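You operate a simulated robot arm through the tools that you are given. There is no shell and no other tool. Be economical: measure what you need, move in short steps, check, and stop when the job is done.

Carry out the task below with a simulated robot arm. There is one attempt and no reset: what you move stays moved.

TASK
Pack the grey plate on the surface of the island. At the end: the beige plain biscuit is on the grey plate; the stew tub stands where the brown bread roll stood; the mustard jar is on the grey plate; the brown bread roll is on the blue trivet; the wooden pestle stands where the stew tub stood; whatever was shut is shut again. Leave all else as you found it, and nothing knocked over.

Only the result counts: the job must be done as asked and must still hold three seconds after the hand-in. Knocking over, shifting, dropping, spilling or breaking anything else fails it.

THE ROBOT
A 5-joint arm with a two-finger parallel gripper, fixed in place. Base frame: the origin is at the foot of the arm, x ahead of it, y to its left, z up; the work surface is at about z = 0. Lengths are in m, angles in degrees, forces in N, time in s.
With the tool pointing down near the work surface it reaches from about 0.26 to 0.68 m from the base axis. Its first joint turns from -66.0 to 66.0 degrees. The tool tilts only in the upright plane through the base axis and itself; it spins freely about its own axis. Payload 2.9 kg.
Tool frame: the origin (TCP) lies between the finger pads and is the grasp point; the fingertips stand 0.03 m ahead of it; z points along the fingers, y is the line along which they close. The gripper opens to 0.11 m. The fingers are 0.02 m wide and 0.01 m thick; the gripper's body (0.048 by 0.112 m) begins 0.055 m behind the TCP.
Orientation is told as [roll, pitch, yaw] about the base's x, y, z axes, in that order, counted from this pose: with the fingers straight down and closing along the base's y, the tool's x points along the base's -x, its y along +y and its z along -z.

THE INTERFACE
- The arm moves only by the tool drive_tool. Its argument "motion" is a list of rows, each an object (a shift or turn left out is 0, a gripper value left out holds the last) with "dp": the shift along the tool's x, y, z in units of 30 mm (1.0 is 30 mm), a list of three; "rot": the turn, a rotation vector about the tool's x, y, z in units of 5 degrees (1.0 is 5 degrees), a list of three; "jaw": the opening, from 0 (shut) to 1 (fully open). In form: [{"dp": [x, y, z], "rot": [wx, wy, wz], "jaw": jaw}, ...]. A call has 1 to 8 rows; each row shifts and turns the commanded pose from where the row before left it, along the tool's axes as they then stand. A call with a number of a shift or a turn outside -1 to 1 is refused whole. Rows are played at 5 a second. More than 0.05 m and 8.6 degrees between two rows, or a gripper value outside its range, and nothing of the call is played. Where a pose cannot be reached the arm comes as near as it can. A force on the tool above 40 N (or 10 N above the force at the start of the call, whichever is more), or a blocked arm, ends the call early, and 0.2 s more pass. The fingers move at their own pace (about 0.108 m/s each) and stop on an object; they squeeze with about 23 N. The grip force told is the motor's: it shows also when the fingers shut on nothing. Time passes only in rows, and 0.2 s behind the last, so rows that do not move let the fingers close. It gives the time, the measured TCP pose, the force on the tool (base axes), the opening and the grip force at its end, in the units of the frame above (readings bear some noise).
- Cameras (640 x 400 px; columns grow to the right, rows downward): "scene" is fixed at [0.0291, -0.4634, 0.5942]; the picture's right is [0.75, -0.66, 0.00], its down [-0.43, -0.49, -0.76] and it looks along [0.50, 0.57, -0.65] (base axes); focal length 290 px, centre (320, 200). "wrist" rides on the gripper at [0.072, 0.017, -0.103] in the tool frame; the picture's right is [-0.23, 0.97, 0.00], its down [-0.76, -0.18, -0.62] and it looks along [-0.61, -0.14, 0.78] (tool axes); focal length 222 px, centre (320, 200). There is no depth. A picture from a camera that has moved, and an enlarged one, comes with that camera's place and axes in the base frame and with its lens. The place of the scene camera against the robot may be out by one fixed shift of up to 0.012 m in any direction.
- get_image(camera): a new picture of that camera. The clock stands still meanwhile.
- zoom(camera, box): a new picture of the part [left, top, right, bottom] of that camera's present view, enlarged. The clock stands still meanwhile.
- close_job(): hands the job in; it is judged then, once.

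Work in short steps. Places have to be worked out from the pictures, the camera data and where the tool is seen: move nearer, look again, correct. Check each grasp and each placing, and mend what went wrong. You have 120 turns and 84 pictures in all, those below and enlarged ones among them. Open the gripper and draw the arm clear of the work before you hand the job in, unless the task says otherwise; then end with one line.

The tools are called after "Request:" as name(argument=value, ...) on one line, values as JSON. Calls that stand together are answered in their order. drive_tool: Moves the arm, as the interface text tells. Its arguments: {"type":"object","properties":{"motion":{"type":"array"}},"required":["motion"]} The other tools are called the same way: get_image (camera) takes a picture; zoom (camera, box) takes an enlarged picture of a part of a camera's view; close_job () hands the job in.

At the start:

```text
clock: 0.0
ee_pos: [0.3782, -0.0518, 0.2835]
orientation: [0.0, 0.0, 0.0]
wrist_force: [0.2, 1.1, 0.2]
grip_width: 0.11
grasp_force: 0.1
```

scene: 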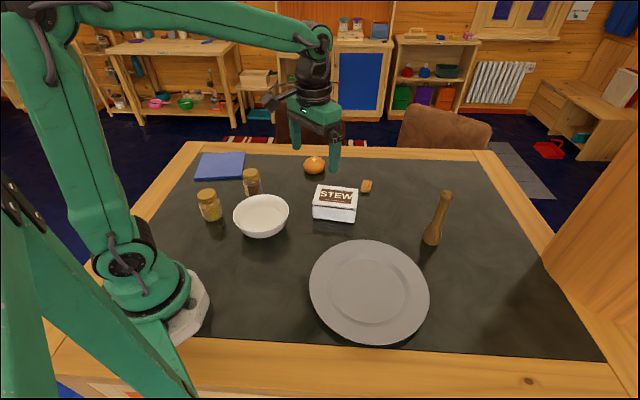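
wrist: 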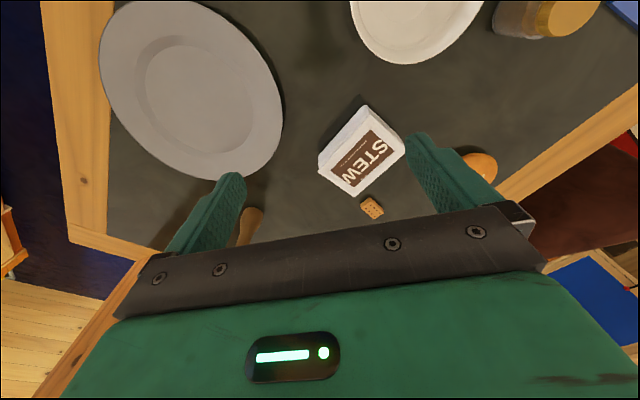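

I'll zoom in on the scene to identify the objects before moving.

Request:
zoom(camera="scene", box=[180, 140, 340, 240])

Request:
zoom(camera="scene", box=[290, 140, 470, 252])

```text
4.00 times, centred on (260, 190) of scene
camera zoom: at [0.0291, -0.4634, 0.5942], right [0.75, -0.66, 0.0], down [-0.43, -0.49, -0.76], along [0.5, 0.57, -0.65], focal length 1159 px, centre (560, 240)
```

zoom: 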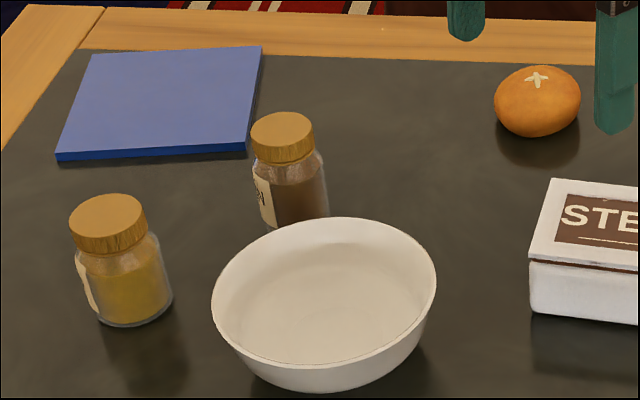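

```text
3.56 times, centred on (380, 196) of scene
camera zoom: at [0.0291, -0.4634, 0.5942], right [0.75, -0.66, 0.0], down [-0.43, -0.49, -0.76], along [0.5, 0.57, -0.65], focal length 1030 px, centre (107, 214)
```

zoom: 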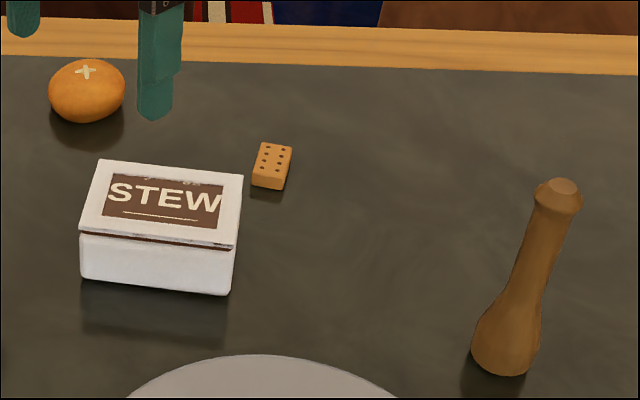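

The objects are mustard jar (yellow, about 0.20, 0.21), roll (about 0.58, 0.19), tub (about 0.495, 0), pestle (about 0.60, -0.27), biscuit (about 0.645, 0.003), trivet (about 0.34, 0.43) and plate (about 0.355, -0.26). I'll move over toward the biscuit for a closer look.

Request:
drive_tool(motion=[{"dp": [-0.925, 0.23, 0.333], "jaw": 1}, {"dp": [-0.925, 0.23, 0.333]}, {"dp": [-0.925, 0.23, 0.333]}, {"dp": [-0.925, 0.23, 0.333]}, {"dp": [-0.925, 0.23, 0.333]}, {"dp": [-0.925, 0.23, 0.333]}, {"dp": [-0.925, 0.23, 0.333]}, {"dp": [-0.925, 0.23, 0.333]}])

Request:
get_image(camera="wrist")

```text
clock: 1.8
ee_pos: [0.6023, 0.0058, 0.2036]
orientation: [0.0, 0.0, 0.0]
wrist_force: [0.5, -0.5, -0.1]
grip_width: 0.1101
grasp_force: 0.1
```

```text
79 pictures are left
camera wrist: at [0.5294, 0.0226, 0.3077], right [0.23, 0.97, 0.0], down [0.76, -0.18, 0.62], along [0.61, -0.14, -0.78], focal length 222 px, centre (320, 200)
```

wrist: 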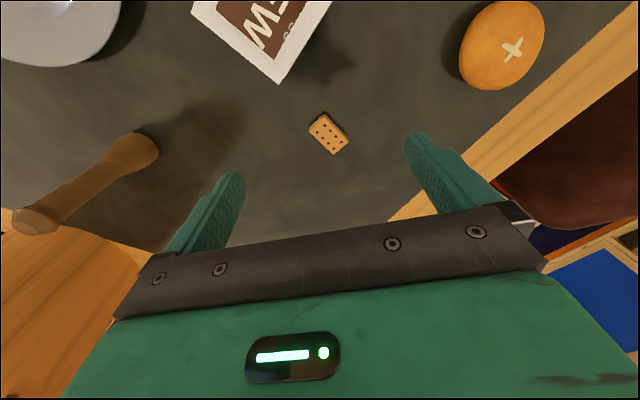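

The biscuit is at about (0.648, 0.008) with its long axis at about +27° from x. I'll centre over it, yaw by 27° and look again.

Request:
drive_tool(motion=[{"dp": [-0.77, 0.03, 0.3]}, {"dp": [-0.77, 0.03, 0.3]}, {"rot": [0, 0, -0.9], "dp": [0, 0, 0.4]}, {"rot": [0, 0, -0.9], "dp": [0, 0, 0.4]}, {"rot": [0, 0, -0.9], "dp": [0, 0, 0.4]}, {"rot": [0, 0, -0.9], "dp": [0, 0, 0.4]}, {"rot": [0, 0, -0.9], "dp": [0, 0, 0.4]}, {"rot": [0, 0, -0.9], "dp": [0, 0, 0.4]}])

Request:
get_image(camera="wrist")

```text
clock: 3.6
ee_pos: [0.6476, 0.0061, 0.1123]
orientation: [-0.1, 0.0, 27.2]
wrist_force: [0.5, 0.1, 0.3]
grip_width: 0.1099
grasp_force: 0.1
```

```text
78 pictures are left
camera wrist: at [0.5755, -0.0112, 0.2172], right [-0.24, 0.97, 0.0], down [0.76, 0.19, 0.62], along [0.6, 0.15, -0.78], focal length 222 px, centre (320, 200)
```

wrist: 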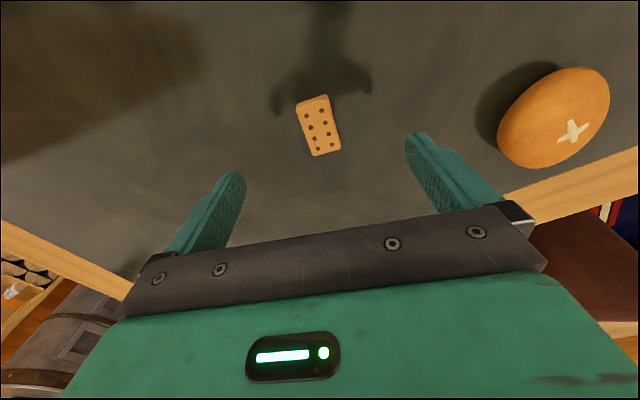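

The biscuit sits straight below the TCP at (0.647, 0.007), aligned with the jaws. I'll descend and close.

Request:
drive_tool(motion=[{"dp": [0, 0, 0.87], "jaw": 0.6}, {"dp": [0, 0, 0.87]}, {"dp": [0, 0, 0.85]}, {}, {"jaw": 0}, {}, {}])

Request:
get_image(camera="wrist")

```text
clock: 5.2
ee_pos: [0.6479, 0.0046, 0.0349]
orientation: [0.0, 0.0, 27.1]
wrist_force: [-0.1, -0.6, -0.3]
grip_width: 0.0285
grasp_force: 23.2
```

```text
77 pictures are left
camera wrist: at [0.5762, -0.0124, 0.1401], right [-0.24, 0.97, 0.0], down [0.76, 0.19, 0.62], along [0.6, 0.15, -0.78], focal length 222 px, centre (320, 200)
```

wrist: 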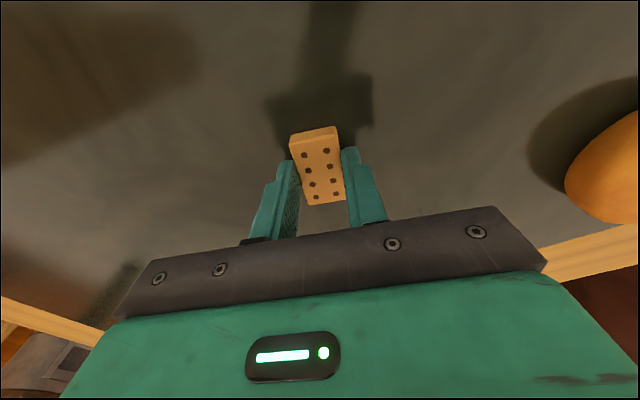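

The biscuit is held (0.0285 m). I'll lift straight up while turning the yaw back to 0.

Request:
drive_tool(motion=[{"dp": [0, 0, -1]}, {"dp": [0, 0, -1], "rot": [0, 0, 0.9]}, {"dp": [0, 0, -1], "rot": [0, 0, 0.9]}, {"dp": [0, 0, -1], "rot": [0, 0, 0.9]}, {"dp": [0, 0, -1], "rot": [0, 0, 0.9]}, {"dp": [0, 0, -1], "rot": [0, 0, 0.9]}, {"rot": [0, 0, 0.93]}])

```text
clock: 6.8
ee_pos: [0.6471, 0.0071, 0.2161]
orientation: [-0.1, 0.0, -0.2]
wrist_force: [0.3, -1.3, -0.1]
grip_width: 0.0286
grasp_force: 23.0
```

I'll carry it at about z 0.22 toward the plate.

Request:
drive_tool(motion=[{"dp": [1, -1, 0]}, {"dp": [1, -1, 0]}, {"dp": [1, -1, 0]}, {"dp": [1, -1, 0]}, {"dp": [1, -1, 0]}, {"dp": [1, -1, 0]}, {"dp": [1, -1, 0]}, {"dp": [1, -1, 0]}])

Request:
get_image(camera="wrist")

Request:
get_image(camera="scene")

```text
clock: 8.6
ee_pos: [0.4068, -0.231, 0.2185]
orientation: [-0.1, 0.0, -0.2]
wrist_force: [-0.5, -0.4, 0.4]
grip_width: 0.0286
grasp_force: 22.8
```

```text
76 pictures are left
camera wrist: at [0.3342, -0.2144, 0.3226], right [0.23, 0.97, 0.0], down [0.76, -0.18, 0.62], along [0.61, -0.14, -0.78], focal length 222 px, centre (320, 200)
```

wrist: 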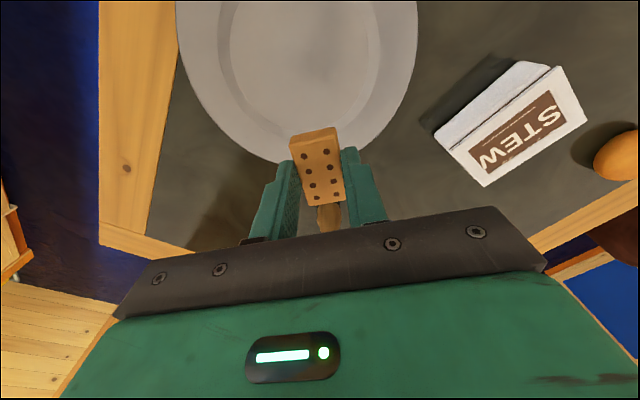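

```text
75 pictures are left
```

scene: 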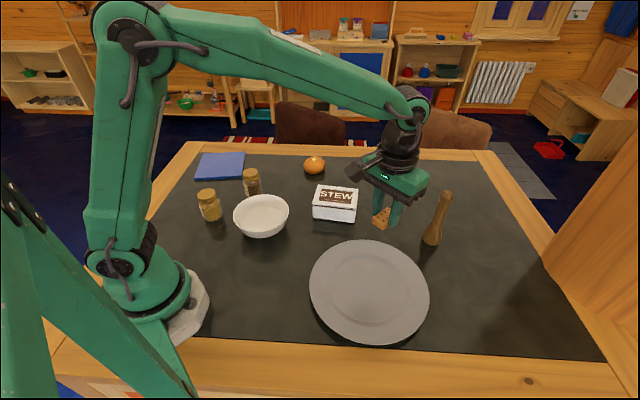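

The plate centre is at about (0.357, -0.252) with the well radius about 0.085. I'll shift to (0.397, -0.252) and lower to just above the plate.

Request:
drive_tool(motion=[{"dp": [0.33, -0.7, 0]}, {"dp": [0, 0, 1]}, {"dp": [0, 0, 1]}, {"dp": [0, 0, 1]}, {"dp": [0, 0, 1]}, {"dp": [0, 0, 1]}, {"dp": [0, 0, 0.5]}, {}])

Request:
zoom(camera="scene", box=[290, 160, 450, 350])

```text
clock: 10.4
ee_pos: [0.3953, -0.2528, 0.0491]
orientation: [-0.1, 0.0, -0.1]
wrist_force: [0.0, -0.4, 0.3]
grip_width: 0.0284
grasp_force: 22.8
```

```text
2.11 times, centred on (370, 255) of scene
camera zoom: at [0.0291, -0.4634, 0.5942], right [0.75, -0.66, 0.0], down [-0.43, -0.49, -0.76], along [0.5, 0.57, -0.65], focal length 610 px, centre (215, 84)
```

zoom: 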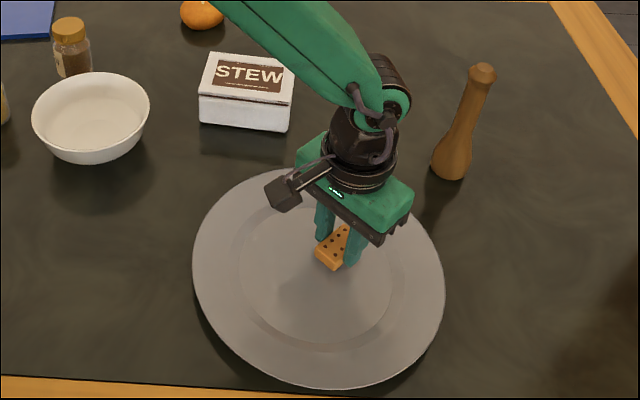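

Biscuit is over the far part of the well, no contact yet. I'll lower in small steps, feeling for contact.

Request:
drive_tool(motion=[{"dp": [0, 0, 0.1]}, {"dp": [0, 0, 0.07]}, {}])

```text
clock: 11.2
ee_pos: [0.3967, -0.2523, 0.0448]
orientation: [0.0, 0.0, -0.1]
wrist_force: [-0.1, -0.3, -0.1]
grip_width: 0.0284
grasp_force: 22.8
```

Request:
drive_tool(motion=[{"dp": [0, 0, 0.08]}, {"dp": [0, 0, 0.04]}, {}])

```text
clock: 12.0
ee_pos: [0.3975, -0.2532, 0.0421]
orientation: [0.0, 0.0, -0.1]
wrist_force: [0.0, -0.9, -0.2]
grip_width: 0.0286
grasp_force: 22.8
```

Still no contact; I'll go one more small step, then open partly.

Request:
drive_tool(motion=[{"dp": [0, 0, 0.08]}, {}])

```text
clock: 12.6
ee_pos: [0.3963, -0.253, 0.0401]
orientation: [0.0, -0.1, -0.1]
wrist_force: [0.4, -0.3, 3.0]
grip_width: 0.0284
grasp_force: 22.9
```

Force z reads 3 N, so the biscuit is touching. I'll release and rise.

Request:
drive_tool(motion=[{"jaw": 0.55}, {}, {"dp": [0, 0, -0.6]}, {"dp": [0, 0, -1]}, {"dp": [0, 0, -1]}, {"dp": [0, 0, -1]}, {"dp": [0, 0, -1]}, {"dp": [0, 0, -1]}])

Request:
get_image(camera="wrist")

```text
clock: 14.4
ee_pos: [0.3962, -0.2522, 0.2091]
orientation: [0.1, 0.0, -0.1]
wrist_force: [0.5, 0.7, 0.0]
grip_width: 0.0604
grasp_force: 0.1
```

```text
73 pictures are left
camera wrist: at [0.3247, -0.2363, 0.3133], right [0.23, 0.97, 0.0], down [0.76, -0.18, 0.62], along [0.61, -0.14, -0.78], focal length 222 px, centre (320, 200)
```

wrist: 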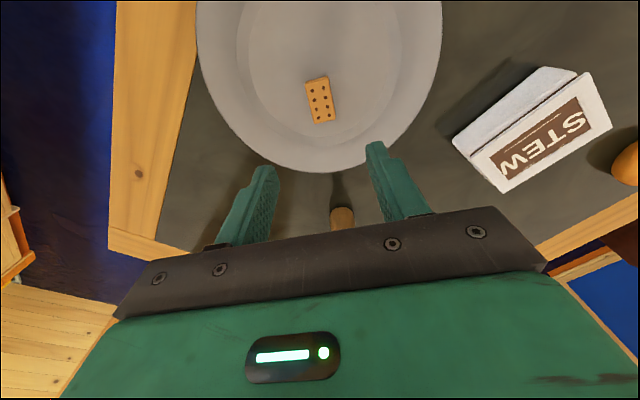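

The biscuit is on the plate. Next is the mustard jar: I'll swing across at height toward (0.25, 0.2).

Request:
drive_tool(motion=[{"dp": [0, 1, 0], "jaw": 1}, {"dp": [0, 1, 0]}, {"dp": [0, 1, 0]}, {"dp": [0, 1, 0]}, {"dp": [0, 1, 0]}, {"dp": [0, 1, 0]}, {"dp": [0, 1, 0]}, {"dp": [0, 1, 0]}])

Request:
drive_tool(motion=[{"dp": [0.6, 0.88, 0]}, {"dp": [0.6, 0.88, 0]}, {"dp": [0.6, 0.88, 0]}, {"dp": [0.6, 0.88, 0]}, {"dp": [0.6, 0.88, 0]}, {"dp": [0.6, 0.88, 0]}, {"dp": [0.6, 0.88, 0]}, {"dp": [0.6, 0.88, 0]}])

Request:
get_image(camera="wrist")

```text
clock: 16.2
ee_pos: [0.3966, -0.0126, 0.2078]
orientation: [0.0, 0.0, -0.2]
wrist_force: [0.0, -0.2, 0.7]
grip_width: 0.1101
grasp_force: 0.1
```

```text
clock: 18.0
ee_pos: [0.2547, 0.1985, 0.2066]
orientation: [0.0, 0.0, -0.2]
wrist_force: [-0.9, -0.4, 0.3]
grip_width: 0.1099
grasp_force: 0.1
```

```text
72 pictures are left
camera wrist: at [0.1829, 0.2151, 0.3112], right [0.23, 0.97, 0.0], down [0.76, -0.18, 0.62], along [0.61, -0.14, -0.78], focal length 222 px, centre (320, 200)
```

wrist: 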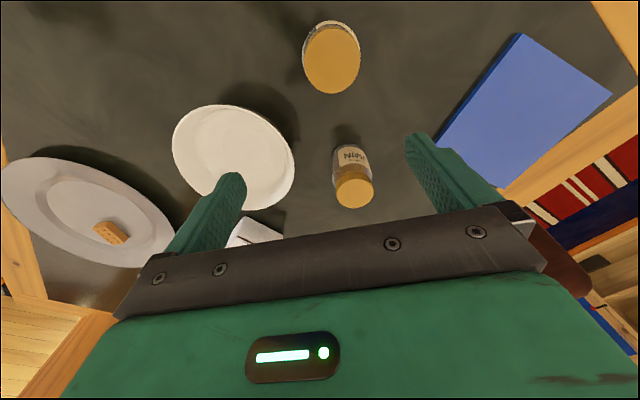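

Mustard jar lid is at about (0.211, 0.219). I'll centre over it and go down to just above the lid, then look.

Request:
drive_tool(motion=[{"dp": [0.72, 0.34, 0]}, {"dp": [0.73, 0.34, 0]}, {"dp": [0, 0, 1]}, {"dp": [0, 0, 1]}, {"dp": [0, 0, 0.5]}, {}])

Request:
get_image(camera="wrist")

Request:
get_image(camera="scene")

```text
clock: 19.4
ee_pos: [0.2107, 0.2187, 0.1334]
orientation: [0.0, 0.0, -0.1]
wrist_force: [-0.3, -0.2, 0.5]
grip_width: 0.1101
grasp_force: 0.0
```

```text
71 pictures are left
camera wrist: at [0.1387, 0.2354, 0.2371], right [0.23, 0.97, 0.0], down [0.76, -0.18, 0.62], along [0.61, -0.14, -0.78], focal length 222 px, centre (320, 200)
```

wrist: 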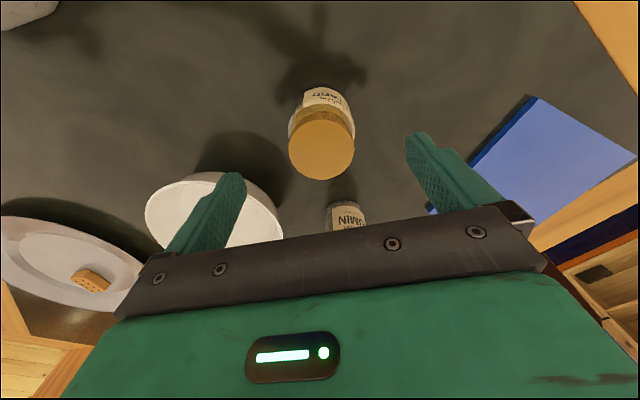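

```text
70 pictures are left
```

scene: 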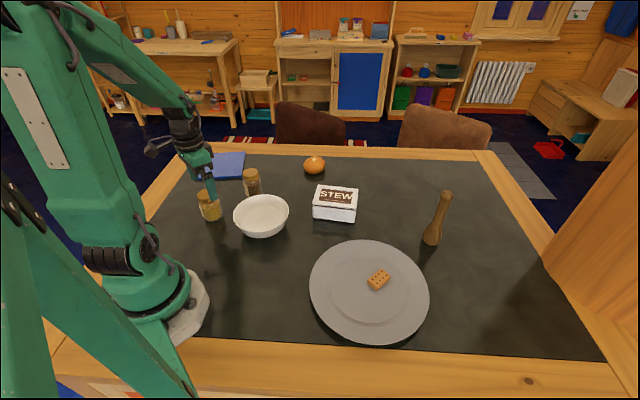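

Lid centre is at about (0.209, 0.220), close to the TCP. I'll descend to z 0.05 and grip the jar body.

Request:
drive_tool(motion=[{"dp": [0.06, 0.05, 0.9]}, {"dp": [0, 0, 0.95]}, {"dp": [0, 0, 0.93]}, {}, {"jaw": 0}, {}, {}])

```text
clock: 21.0
ee_pos: [0.2095, 0.221, 0.0501]
orientation: [0.0, 0.0, -0.2]
wrist_force: [-0.5, 1.0, -0.2]
grip_width: 0.0575
grasp_force: 23.3
```

Jar gripped (0.0575). Lifting and carrying via (0.36, 0) toward the near part of the plate.

Request:
drive_tool(motion=[{"dp": [0, 0, -1]}, {"dp": [0, 0, -1]}, {"dp": [0, 0, -1]}, {"dp": [0, 0, -1]}, {"dp": [0, 0, -1]}, {"dp": [0, 0, -1]}])

Request:
drive_tool(motion=[{"dp": [-0.63, -0.92, 0]}, {"dp": [-0.63, -0.92, 0]}, {"dp": [-0.63, -0.92, 0]}, {"dp": [-0.63, -0.92, 0]}, {"dp": [-0.63, -0.92, 0]}, {"dp": [-0.63, -0.92, 0]}, {"dp": [-0.63, -0.92, 0]}, {"dp": [-0.63, -0.92, 0]}])

Request:
drive_tool(motion=[{"dp": [0.15, -1, 0]}, {"dp": [0.15, -1, 0]}, {"dp": [0.15, -1, 0]}, {"dp": [0.15, -1, 0]}, {"dp": [0.15, -1, 0]}, {"dp": [0.15, -1, 0]}, {"dp": [0.15, -1, 0]}, {"dp": [0.15, -1, 0]}])

Request:
get_image(camera="wrist")

Request:
get_image(camera="scene")

```text
clock: 22.4
ee_pos: [0.2083, 0.2203, 0.2304]
orientation: [0.0, 0.0, -0.1]
wrist_force: [0.2, 0.7, -3.3]
grip_width: 0.0576
grasp_force: 22.9
```

```text
clock: 24.2
ee_pos: [0.3581, -0.001, 0.2279]
orientation: [0.0, 0.0, -0.1]
wrist_force: [0.6, 0.3, -2.0]
grip_width: 0.0573
grasp_force: 22.1
```

```text
clock: 26.0
ee_pos: [0.3223, -0.24, 0.2285]
orientation: [0.0, 0.0, -0.1]
wrist_force: [0.4, 1.6, -2.0]
grip_width: 0.057
grasp_force: 22.9
```

```text
69 pictures are left
camera wrist: at [0.2498, -0.2231, 0.333], right [0.23, 0.97, 0.0], down [0.76, -0.18, 0.62], along [0.61, -0.14, -0.78], focal length 222 px, centre (320, 200)
```

wrist: 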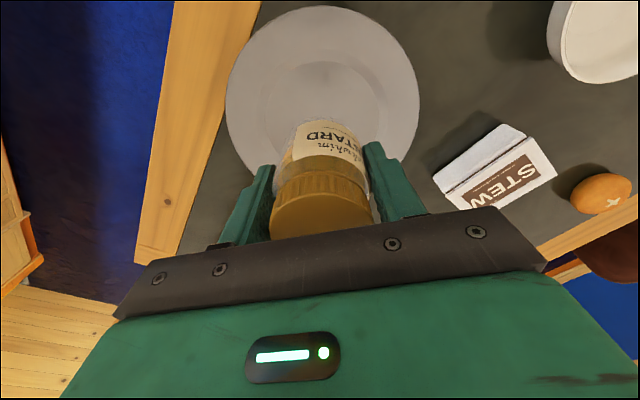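

```text
68 pictures are left
```

scene: 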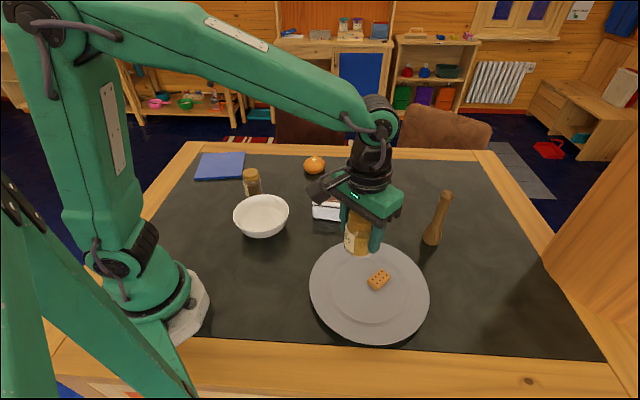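

Label reads MUSTARD. I'll shift to (0.319, -0.255) and lower to just above the plate.

Request:
drive_tool(motion=[{"dp": [0.1, -0.5, 0]}, {"dp": [0, 0, 1]}, {"dp": [0, 0, 1]}, {"dp": [0, 0, 1]}, {"dp": [0, 0, 1]}, {"dp": [0, 0, 1]}, {"dp": [0, 0, 0.5]}, {}])

Request:
zoom(camera="scene", box=[290, 220, 450, 350])

```text
clock: 27.8
ee_pos: [0.3188, -0.2573, 0.065]
orientation: [-0.1, 0.0, -0.1]
wrist_force: [-0.1, -0.2, -1.8]
grip_width: 0.0572
grasp_force: 23.1
```

```text
3.08 times, centred on (370, 285) of scene
camera zoom: at [0.0292, -0.4634, 0.5942], right [0.75, -0.66, 0.0], down [-0.43, -0.49, -0.76], along [0.5, 0.57, -0.65], focal length 891 px, centre (166, -62)
```

zoom: 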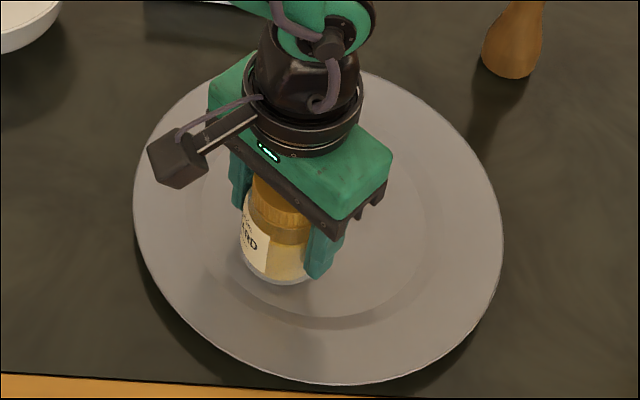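

The jar sits inside the well's near-left part. I'll lower in small steps.

Request:
drive_tool(motion=[{"dp": [0, 0, 0.12]}, {"dp": [0, 0, 0.08]}, {}])

Request:
drive_tool(motion=[{"dp": [0, 0, 0.07]}, {}])

```text
clock: 28.6
ee_pos: [0.32, -0.2561, 0.0595]
orientation: [-0.1, -0.1, -0.1]
wrist_force: [1.6, 4.5, 6.6]
grip_width: 0.057
grasp_force: 22.8
```

```text
clock: 29.2
ee_pos: [0.32, -0.2576, 0.0562]
orientation: [-0.2, -0.1, -0.1]
wrist_force: [5.3, 3.8, 7.4]
grip_width: 0.0572
grasp_force: 23.0
```

Sideways contact (+x, +y) suggests the jar's edge touched the well's slope. I'll raise slightly, shift toward the plate centre, and lower again.

Request:
drive_tool(motion=[{"dp": [0, 0, -0.25]}, {"dp": [-0.28, 0.17, 0]}, {"dp": [0, 0, 0.15]}, {}])

Request:
drive_tool(motion=[{"dp": [0, 0, 0.06]}, {}])

```text
clock: 30.2
ee_pos: [0.3286, -0.2495, 0.0585]
orientation: [0.0, 0.0, -0.1]
wrist_force: [-1.0, 0.5, -2.2]
grip_width: 0.057
grasp_force: 23.4
```

```text
clock: 30.8
ee_pos: [0.3279, -0.2506, 0.0567]
orientation: [0.0, 0.0, -0.1]
wrist_force: [0.1, -0.4, -1.5]
grip_width: 0.0569
grasp_force: 23.0
```

Free of contact here, so I'll continue lowering.

Request:
drive_tool(motion=[{"dp": [0, 0, 0.06]}, {}])

```text
clock: 31.4
ee_pos: [0.3286, -0.2509, 0.0552]
orientation: [0.0, -0.1, -0.3]
wrist_force: [-1.7, -1.0, 12.7]
grip_width: 0.0572
grasp_force: 22.7
```

Solid vertical contact now, with little sideways force. I'll release and rise.

Request:
drive_tool(motion=[{"jaw": 0.85}, {}, {}, {"dp": [0, 0, -1]}, {"dp": [0, 0, -1]}, {"dp": [0, 0, -1]}, {"dp": [0, 0, -1]}, {"dp": [0, 0, -1]}])

Request:
zoom(camera="scene", box=[290, 220, 450, 350])

```text
clock: 33.2
ee_pos: [0.3279, -0.2496, 0.2033]
orientation: [0.0, 0.0, 0.0]
wrist_force: [-0.8, -0.2, -0.3]
grip_width: 0.0935
grasp_force: 0.0
```

```text
3.08 times, centred on (370, 285) of scene
camera zoom: at [0.0291, -0.4634, 0.5942], right [0.75, -0.66, 0.0], down [-0.43, -0.49, -0.76], along [0.5, 0.57, -0.65], focal length 891 px, centre (166, -62)
```

zoom: 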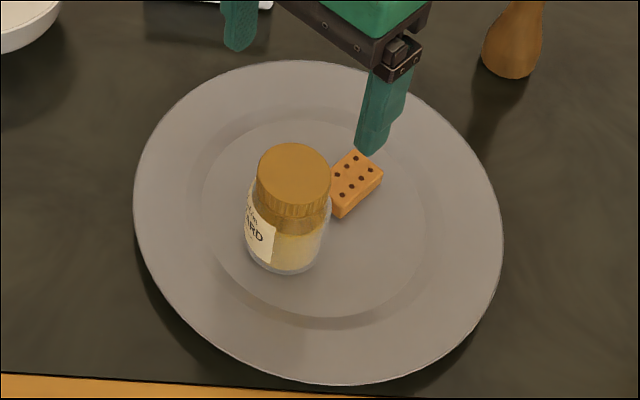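

Jar stands well on the plate beside the biscuit. Next the bread roll: I'll travel over to it.

Request:
drive_tool(motion=[{"dp": [-0.52, 0.917, 0], "jaw": 1}, {"dp": [-0.52, 0.917, 0]}, {"dp": [-0.52, 0.917, 0]}, {"dp": [-0.52, 0.917, 0]}, {"dp": [-0.52, 0.917, 0]}, {"dp": [-0.52, 0.917, 0]}, {"dp": [-0.52, 0.917, 0]}, {"dp": [-0.52, 0.917, 0]}])

Request:
get_image(camera="wrist")

Request:
drive_tool(motion=[{"dp": [-0.52, 0.917, 0]}, {"dp": [-0.52, 0.917, 0]}, {"dp": [-0.52, 0.917, 0]}, {"dp": [-0.52, 0.917, 0]}, {"dp": [-0.52, 0.917, 0]}, {"dp": [-0.52, 0.917, 0]}, {"dp": [-0.52, 0.917, 0]}, {"dp": [-0.52, 0.917, 0]}])

Request:
get_image(camera="wrist")

```text
clock: 35.0
ee_pos: [0.4537, -0.0318, 0.2055]
orientation: [0.1, 0.0, -0.3]
wrist_force: [0.2, 0.4, -0.4]
grip_width: 0.1099
grasp_force: 0.0
```

```text
65 pictures are left
camera wrist: at [0.3809, -0.0142, 0.3101], right [0.23, 0.97, 0.0], down [0.76, -0.18, 0.62], along [0.61, -0.14, -0.78], focal length 222 px, centre (320, 200)
```

wrist: 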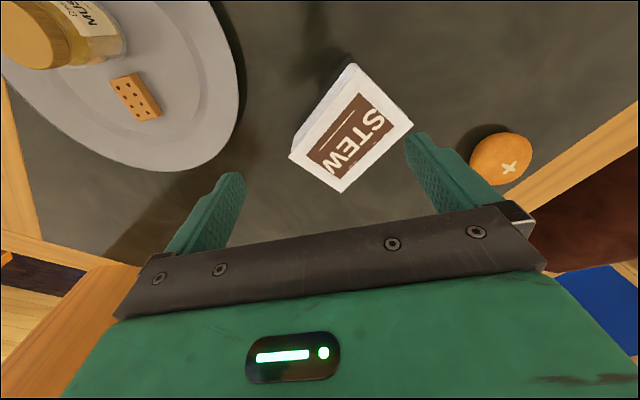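

```text
clock: 36.8
ee_pos: [0.5818, 0.1882, 0.2054]
orientation: [0.0, 0.0, -0.2]
wrist_force: [0.0, -0.6, -0.3]
grip_width: 0.11
grasp_force: 0.1
```

```text
64 pictures are left
camera wrist: at [0.5092, 0.2052, 0.3095], right [0.23, 0.97, 0.0], down [0.76, -0.18, 0.62], along [0.61, -0.14, -0.78], focal length 222 px, centre (320, 200)
```

wrist: 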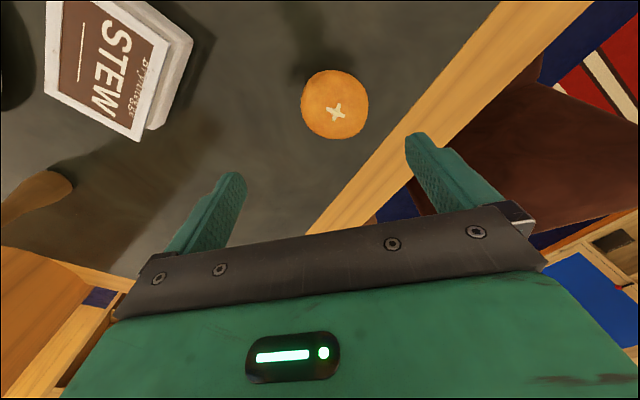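

The roll is at about (0.590, 0.206), about 0.078 m across. The tub is at (0.501, -0.006) with its short axis at about 39°. I'll centre on the roll and go down.

Request:
drive_tool(motion=[{"dp": [-0.27, 0.6, 0]}, {"dp": [0, 0, 1]}, {"dp": [0, 0, 1]}, {"dp": [0, 0, 1]}, {}])

Request:
get_image(camera="wrist")

```text
clock: 38.0
ee_pos: [0.5887, 0.2069, 0.1149]
orientation: [0.0, 0.0, -0.1]
wrist_force: [0.0, 0.7, 0.1]
grip_width: 0.1101
grasp_force: 0.1
```

```text
63 pictures are left
camera wrist: at [0.5167, 0.2238, 0.2196], right [0.23, 0.97, 0.0], down [0.76, -0.18, 0.62], along [0.61, -0.14, -0.78], focal length 222 px, centre (320, 200)
```

wrist: 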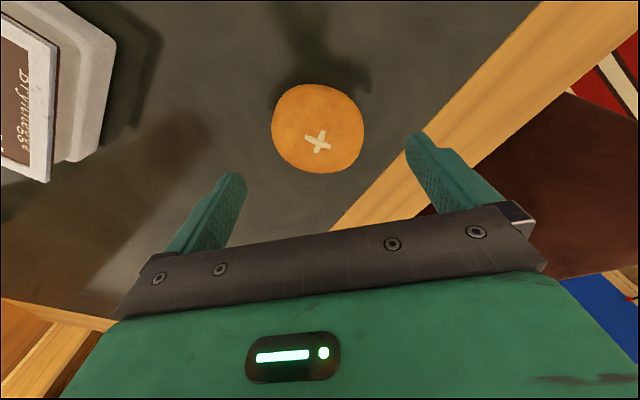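

Centred. I'll descend to z about 0.037 and close.

Request:
drive_tool(motion=[{"dp": [0, 0, 0.9]}, {"dp": [0, 0, 0.9]}, {"dp": [0, 0, 0.8]}, {}, {"jaw": 0}, {}, {}])

Request:
get_image(camera="wrist")

```text
clock: 39.6
ee_pos: [0.5885, 0.2054, 0.0388]
orientation: [0.0, 0.0, -0.2]
wrist_force: [0.2, -0.1, 0.1]
grip_width: 0.083
grasp_force: 23.1
```

```text
62 pictures are left
camera wrist: at [0.5161, 0.2237, 0.1419], right [0.23, 0.97, 0.0], down [0.76, -0.18, 0.62], along [0.61, -0.14, -0.78], focal length 222 px, centre (320, 200)
```

wrist: 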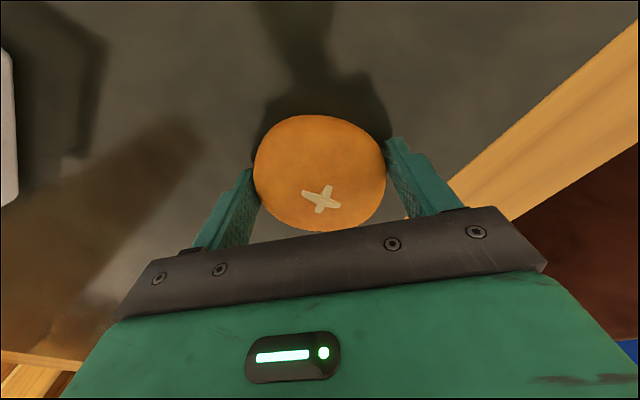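

Gripped the roll (0.083). Lifting and carrying to the trivet centre near (0.350, 0.435).

Request:
drive_tool(motion=[{"dp": [0, 0, -1]}, {"dp": [0, 0, -1]}, {"dp": [0, 0, -1]}, {"dp": [0, 0, -1]}, {"dp": [0, 0, -1]}, {}])

Request:
drive_tool(motion=[{"dp": [0.99, 0.95, 0]}, {"dp": [0.99, 0.95, 0]}, {"dp": [0.99, 0.95, 0]}, {"dp": [0.99, 0.95, 0]}, {"dp": [0.99, 0.95, 0]}, {"dp": [0.99, 0.95, 0]}, {"dp": [0.99, 0.95, 0]}, {"dp": [0.99, 0.95, 0]}])

Request:
get_image(camera="wrist")

Request:
get_image(camera="scene")

```text
clock: 41.0
ee_pos: [0.5867, 0.2053, 0.188]
orientation: [0.0, -0.1, -0.1]
wrist_force: [0.7, -0.4, -0.4]
grip_width: 0.083
grasp_force: 23.2
```

```text
clock: 42.8
ee_pos: [0.3487, 0.4355, 0.1894]
orientation: [0.0, 0.0, -0.1]
wrist_force: [-0.3, -0.5, 0.1]
grip_width: 0.083
grasp_force: 23.0
```

```text
61 pictures are left
camera wrist: at [0.2763, 0.452, 0.2946], right [0.23, 0.97, 0.0], down [0.76, -0.18, 0.62], along [0.61, -0.14, -0.78], focal length 222 px, centre (320, 200)
```

wrist: 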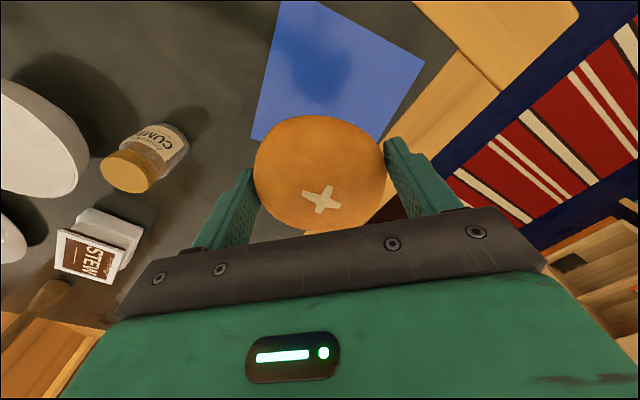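

```text
60 pictures are left
```

scene: 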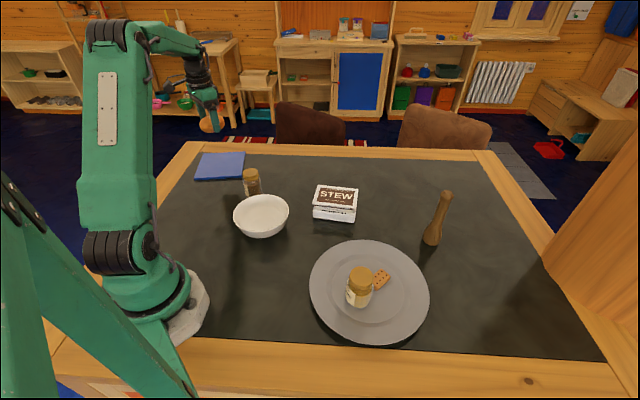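

The wrist view puts the trivet centre at about (0.354, 0.442). Nudging there and lowering.

Request:
drive_tool(motion=[{"dp": [-0.15, 0.2, 0.3]}, {"dp": [0, 0, 1]}, {"dp": [0, 0, 1]}, {"dp": [0, 0, 1]}, {"dp": [0, 0, 1]}, {}])

Request:
drive_tool(motion=[{"dp": [0, 0, 0.1]}, {}])

Request:
zoom(camera="scene", box=[160, 120, 290, 210])

```text
clock: 44.2
ee_pos: [0.3541, 0.4403, 0.059]
orientation: [0.0, 0.1, -0.1]
wrist_force: [-0.2, -0.4, -0.5]
grip_width: 0.083
grasp_force: 22.8
```

```text
clock: 44.8
ee_pos: [0.3552, 0.4414, 0.0561]
orientation: [0.0, 0.0, -0.1]
wrist_force: [0.4, -0.3, -0.1]
grip_width: 0.0831
grasp_force: 22.9
```

```text
4.44 times, centred on (225, 165) of scene
camera zoom: at [0.0291, -0.4634, 0.5942], right [0.75, -0.66, 0.0], down [-0.43, -0.49, -0.76], along [0.5, 0.57, -0.65], focal length 1288 px, centre (742, 356)
```

zoom: 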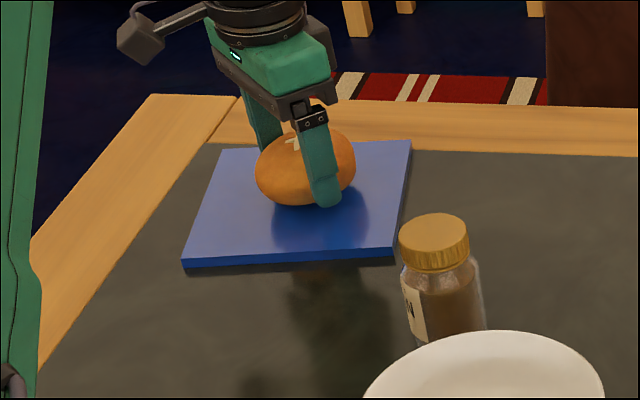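

Well centred over the trivet. I'll lower further in small steps.

Request:
drive_tool(motion=[{"dp": [0, 0, 0.12]}, {}])

Request:
drive_tool(motion=[{"dp": [0, 0, 0.08]}, {}])

```text
clock: 45.4
ee_pos: [0.3546, 0.441, 0.0511]
orientation: [0.1, 0.0, -0.1]
wrist_force: [0.6, -0.1, -1.3]
grip_width: 0.0828
grasp_force: 22.8
```

```text
clock: 46.0
ee_pos: [0.3546, 0.4417, 0.0497]
orientation: [-0.1, 0.0, -0.1]
wrist_force: [0.1, -0.5, -0.5]
grip_width: 0.0824
grasp_force: 22.6
```

Request:
drive_tool(motion=[{"dp": [0, 0, 0.08]}, {}])

```text
clock: 46.6
ee_pos: [0.3555, 0.4408, 0.0479]
orientation: [0.0, 0.0, 0.0]
wrist_force: [-0.4, -0.2, -0.8]
grip_width: 0.0826
grasp_force: 23.0
```

Request:
drive_tool(motion=[{"dp": [0, 0, 0.07]}, {}])

```text
clock: 47.2
ee_pos: [0.3538, 0.4425, 0.0451]
orientation: [0.1, -0.1, -0.1]
wrist_force: [-1.8, -2.5, 10.4]
grip_width: 0.0827
grasp_force: 22.8
```

Contact felt. I'll release and rise.

Request:
drive_tool(motion=[{"jaw": 1}, {}, {"dp": [0, 0, -1]}, {"dp": [0, 0, -1]}, {"dp": [0, 0, -1]}, {"dp": [0, 0, -1]}, {"dp": [0, 0, -1]}, {}])

Request:
zoom(camera="scene", box=[160, 120, 290, 210])

```text
clock: 49.0
ee_pos: [0.3548, 0.4402, 0.1957]
orientation: [-0.1, -0.1, -0.2]
wrist_force: [0.1, 0.2, -0.1]
grip_width: 0.1098
grasp_force: 0.0
```

```text
4.44 times, centred on (225, 165) of scene
camera zoom: at [0.0291, -0.4634, 0.5942], right [0.75, -0.66, 0.0], down [-0.43, -0.49, -0.76], along [0.5, 0.57, -0.65], focal length 1288 px, centre (742, 356)
```

zoom: 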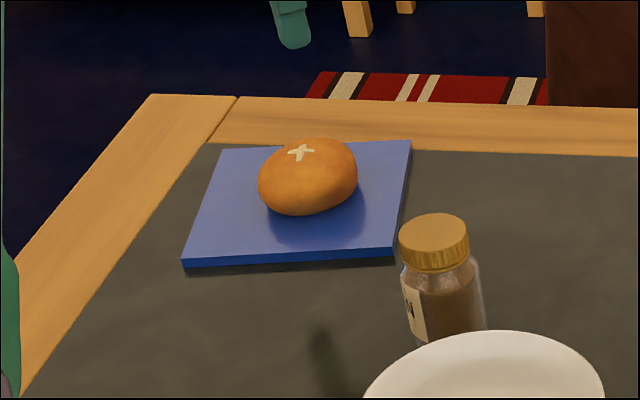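

Roll rests on the trivet. Now I'll head to the tub.

Request:
drive_tool(motion=[{"dp": [-0.3, -0.93, 0]}, {"dp": [-0.3, -0.93, 0]}, {"dp": [-0.3, -0.93, 0]}, {"dp": [-0.3, -0.93, 0]}, {"dp": [-0.3, -0.93, 0]}, {"dp": [-0.3, -0.93, 0]}, {"dp": [-0.3, -0.93, 0]}, {"dp": [-0.3, -0.93, 0]}])

Request:
drive_tool(motion=[{"dp": [-0.3, -0.93, 0]}, {"dp": [-0.3, -0.93, 0]}, {"dp": [-0.3, -0.93, 0]}, {"dp": [-0.3, -0.93, 0]}, {"dp": [-0.3, -0.93, 0]}, {"dp": [-0.3, -0.93, 0]}, {"dp": [-0.3, -0.93, 0]}, {"dp": [-0.3, -0.93, 0]}])

Request:
drive_tool(motion=[{"rot": [0, 0, 1]}, {"rot": [0, 0, 1]}, {"rot": [0, 0, 1]}, {"rot": [0, 0, 1]}, {"rot": [0, 0, 1]}, {"rot": [0, 0, 1]}, {"rot": [0, 0, 1]}, {"rot": [0, 0, 1]}])

Request:
drive_tool(motion=[{"rot": [0, 0, 1]}, {"rot": [0, 0, 1]}, {"rot": [0, 0, 0.2]}, {}])

Request:
get_image(camera="wrist")

```text
clock: 50.8
ee_pos: [0.426, 0.2183, 0.1927]
orientation: [0.0, 0.0, -0.1]
wrist_force: [0.5, 1.1, -0.6]
grip_width: 0.1102
grasp_force: 0.0
```

```text
clock: 52.6
ee_pos: [0.4972, -0.0065, 0.1941]
orientation: [0.0, 0.0, -0.1]
wrist_force: [0.0, 0.6, -0.9]
grip_width: 0.11
grasp_force: 0.0
```

```text
clock: 54.4
ee_pos: [0.4973, -0.0058, 0.195]
orientation: [0.0, -0.1, -40.2]
wrist_force: [-0.1, 0.2, 0.1]
grip_width: 0.1101
grasp_force: 0.1
```

```text
clock: 55.4
ee_pos: [0.4973, -0.0043, 0.1933]
orientation: [0.1, 0.0, -51.2]
wrist_force: [0.9, 0.0, -0.5]
grip_width: 0.1101
grasp_force: 0.1
```

```text
57 pictures are left
camera wrist: at [0.4649, 0.0617, 0.2995], right [0.9, 0.43, 0.0], down [0.34, -0.7, 0.62], along [0.27, -0.56, -0.78], focal length 222 px, centre (320, 200)
```

wrist: 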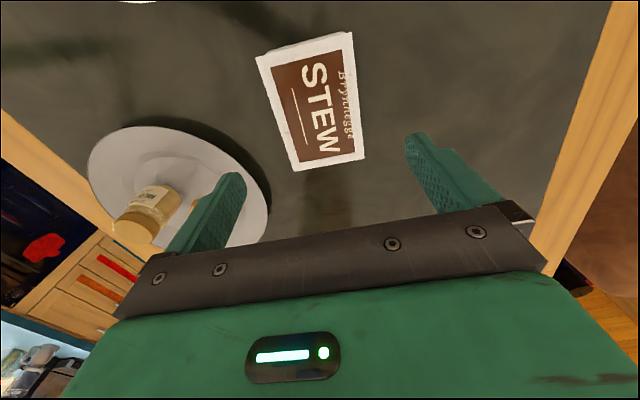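

Tub's short axis is about 36.5°, so yaw about -53°; centre about (0.497, -0.009). I'll adjust and lower to z 0.11 to check clearance.

Request:
drive_tool(motion=[{"rot": [0, 0, 0.4], "dp": [-0.07, -0.1, 0.7]}, {"dp": [0, 0, 1]}, {"dp": [0, 0, 1]}, {}])

Request:
get_image(camera="wrist")

```text
clock: 56.4
ee_pos: [0.4961, -0.0083, 0.1116]
orientation: [0.1, 0.0, -53.1]
wrist_force: [0.0, 0.4, -1.2]
grip_width: 0.1101
grasp_force: 0.1
```

```text
56 pictures are left
camera wrist: at [0.4652, 0.0595, 0.2171], right [0.92, 0.4, 0.0], down [0.31, -0.72, 0.62], along [0.25, -0.57, -0.78], focal length 222 px, centre (320, 200)
```

wrist: 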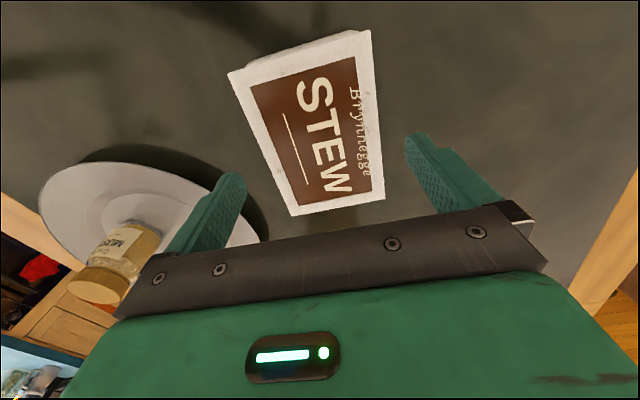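

I'll zoom in on the tub for exact edges.

Request:
zoom(camera="wrist", box=[180, 20, 460, 230])

```text
1.90 times, centred on (320, 125) of wrist
camera zoom: at [0.4652, 0.0595, 0.2171], right [0.92, 0.4, 0.0], down [0.31, -0.72, 0.62], along [0.25, -0.57, -0.78], focal length 423 px, centre (320, 343)
```

zoom: 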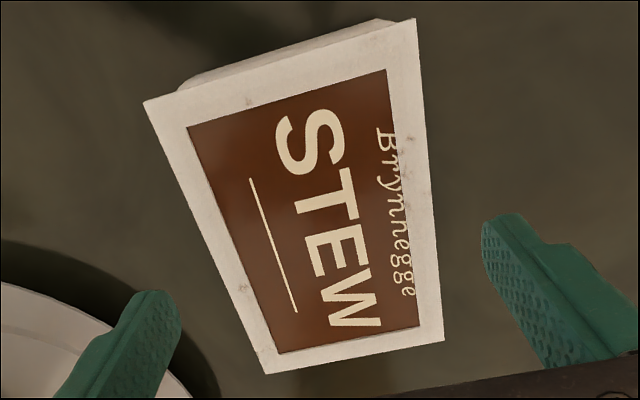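

Lid centre is about (0.497, -0.012), yaw fine at about -52.5°. There's around 7 mm clearance each side; I'll nudge and descend.

Request:
drive_tool(motion=[{"dp": [-0.13, -0.06, 0.5], "rot": [0, 0, -0.1]}, {"dp": [0, 0, 0.7]}, {"dp": [0, 0, 0.7]}, {"dp": [0, 0, 0.55]}, {}])

Request:
drive_tool(motion=[{"jaw": 0}, {}, {}])

Request:
get_image(camera="wrist")

Request:
zoom(camera="scene", box=[260, 140, 420, 240])

```text
clock: 57.6
ee_pos: [0.496, -0.0134, 0.0403]
orientation: [0.0, 0.1, -52.5]
wrist_force: [-0.4, 0.5, 0.7]
grip_width: 0.11
grasp_force: 0.1
```

```text
clock: 58.4
ee_pos: [0.4968, -0.0132, 0.0398]
orientation: [0.0, -0.1, -52.5]
wrist_force: [0.4, -0.1, 0.0]
grip_width: 0.0849
grasp_force: 23.1
```

```text
54 pictures are left
camera wrist: at [0.4659, 0.0546, 0.1453], right [0.91, 0.41, 0.0], down [0.32, -0.71, 0.62], along [0.26, -0.57, -0.78], focal length 222 px, centre (320, 200)
```

wrist: 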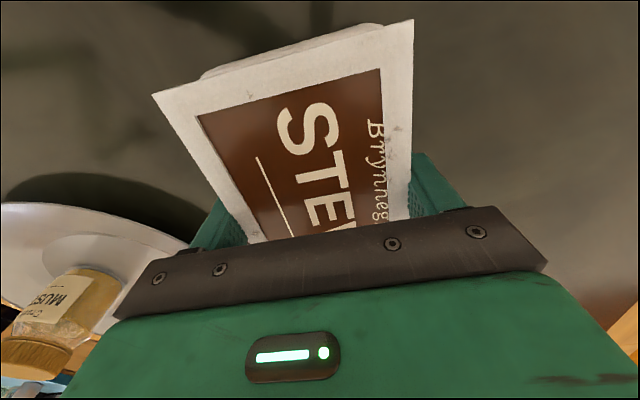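

```text
4.00 times, centred on (340, 190) of scene
camera zoom: at [0.0291, -0.4634, 0.5942], right [0.75, -0.66, 0.0], down [-0.43, -0.49, -0.76], along [0.5, 0.57, -0.65], focal length 1159 px, centre (240, 240)
```

zoom: 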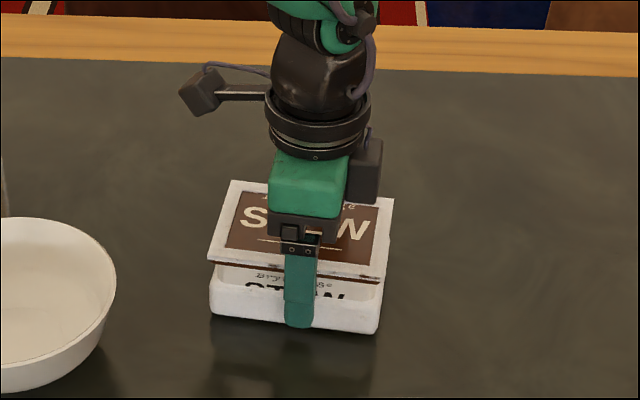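

The lid's front edge appears changed in the picture; I'll look more closely before lifting.

Request:
zoom(camera="scene", box=[300, 175, 370, 230])

```text
7.27 times, centred on (335, 202) of scene
camera zoom: at [0.0291, -0.4634, 0.5942], right [0.75, -0.66, 0.0], down [-0.43, -0.49, -0.76], along [0.5, 0.57, -0.65], focal length 2107 px, centre (211, 182)
```

zoom: 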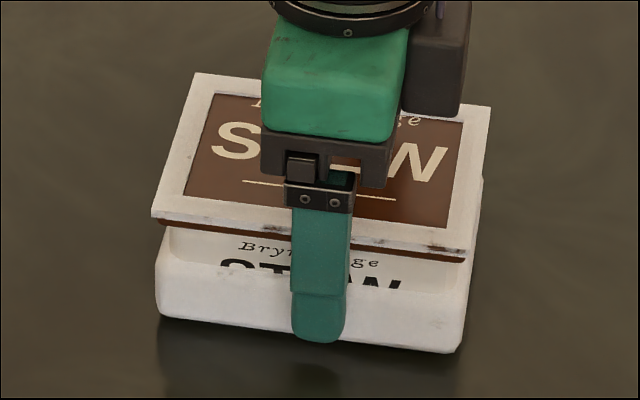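

The lid (hinged at the far side) was nudged ajar by the jaws closing under its overhang; it should be pressed shut after placing. The body is gripped (0.085). I'll lift a little and check.

Request:
drive_tool(motion=[{"dp": [0, 0, -0.5]}, {"dp": [0, 0, -0.5]}, {}])

Request:
zoom(camera="scene", box=[290, 155, 380, 230])

```text
clock: 59.2
ee_pos: [0.4976, -0.0116, 0.07]
orientation: [0.0, 0.0, -52.6]
wrist_force: [0.4, -0.3, -3.9]
grip_width: 0.0849
grasp_force: 22.9
```

```text
5.33 times, centred on (335, 192) of scene
camera zoom: at [0.0292, -0.4634, 0.5942], right [0.75, -0.66, 0.0], down [-0.43, -0.49, -0.76], along [0.5, 0.57, -0.65], focal length 1545 px, centre (240, 240)
```

zoom: 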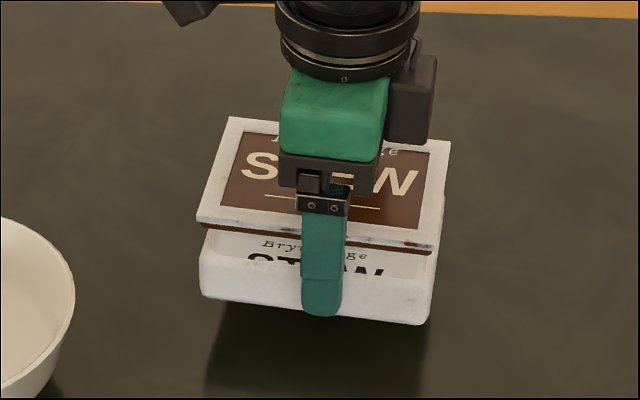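

Tub is firmly held and level. I'll raise a little more and carry it to the roll's former place (0.589, 0.206).

Request:
drive_tool(motion=[{"dp": [0, 0, -0.7]}, {"dp": [0, 0, -0.6]}, {}])

Request:
drive_tool(motion=[{"dp": [0.486, 0.851, 0]}, {"dp": [0.486, 0.851, 0]}, {"dp": [0.486, 0.851, 0]}, {"dp": [0.486, 0.851, 0]}, {"dp": [0.486, 0.851, 0]}, {"dp": [0.486, 0.851, 0]}, {"dp": [0.486, 0.851, 0]}, {"dp": [0.486, 0.851, 0]}])

Request:
get_image(camera="scene")

```text
clock: 60.0
ee_pos: [0.4976, -0.012, 0.1097]
orientation: [0.0, 0.0, -52.6]
wrist_force: [0.5, -0.3, -3.9]
grip_width: 0.0851
grasp_force: 22.7
```

```text
clock: 61.8
ee_pos: [0.5867, 0.2048, 0.1086]
orientation: [0.0, -0.1, -52.6]
wrist_force: [0.2, -0.2, -3.8]
grip_width: 0.0849
grasp_force: 22.9
```

```text
50 pictures are left
```

scene: 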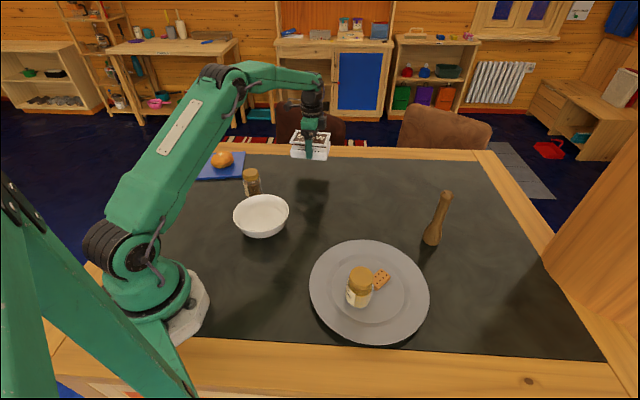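

On target; lowering to near the surface.

Request:
drive_tool(motion=[{"dp": [0.02, 0.04, 0.8]}, {"dp": [0, 0, 0.8]}, {"dp": [0, 0, 0.55]}, {}])

Request:
drive_tool(motion=[{"dp": [0, 0, 0.1]}, {}])

```text
clock: 62.8
ee_pos: [0.588, 0.2056, 0.0443]
orientation: [0.0, 0.0, -52.6]
wrist_force: [-0.2, 0.1, -4.0]
grip_width: 0.085
grasp_force: 22.5
```

```text
clock: 63.4
ee_pos: [0.5887, 0.2054, 0.0405]
orientation: [-0.1, -0.1, -52.5]
wrist_force: [-0.3, -0.1, -3.4]
grip_width: 0.0848
grasp_force: 23.4
```

Request:
drive_tool(motion=[{"dp": [0, 0, 0.05]}, {}])

```text
clock: 64.0
ee_pos: [0.588, 0.204, 0.0408]
orientation: [-0.1, 0.0, -52.6]
wrist_force: [-2.5, 0.4, 0.4]
grip_width: 0.085
grasp_force: 22.9
```

Weight is now taken by the table. I'll open the jaws and check the lid.

Request:
drive_tool(motion=[{"jaw": 1}, {}, {}])

Request:
zoom(camera="scene", box=[270, 125, 360, 185])

```text
clock: 64.8
ee_pos: [0.5888, 0.2052, 0.0387]
orientation: [0.0, -0.1, -52.6]
wrist_force: [1.1, 0.8, 0.5]
grip_width: 0.11
grasp_force: 0.1
```

```text
6.67 times, centred on (315, 155) of scene
camera zoom: at [0.0291, -0.4634, 0.5942], right [0.75, -0.66, 0.0], down [-0.43, -0.49, -0.76], along [0.5, 0.57, -0.65], focal length 1931 px, centre (353, 500)
```

zoom: 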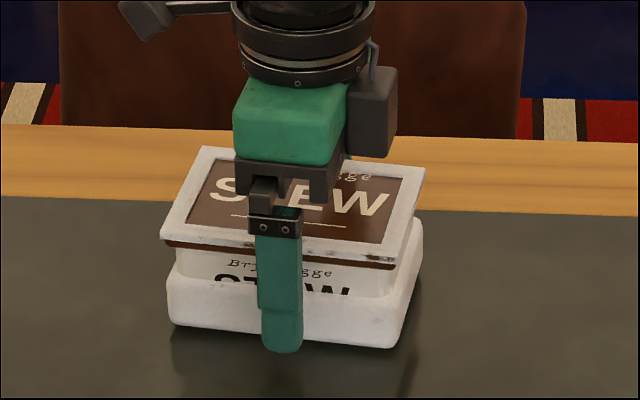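

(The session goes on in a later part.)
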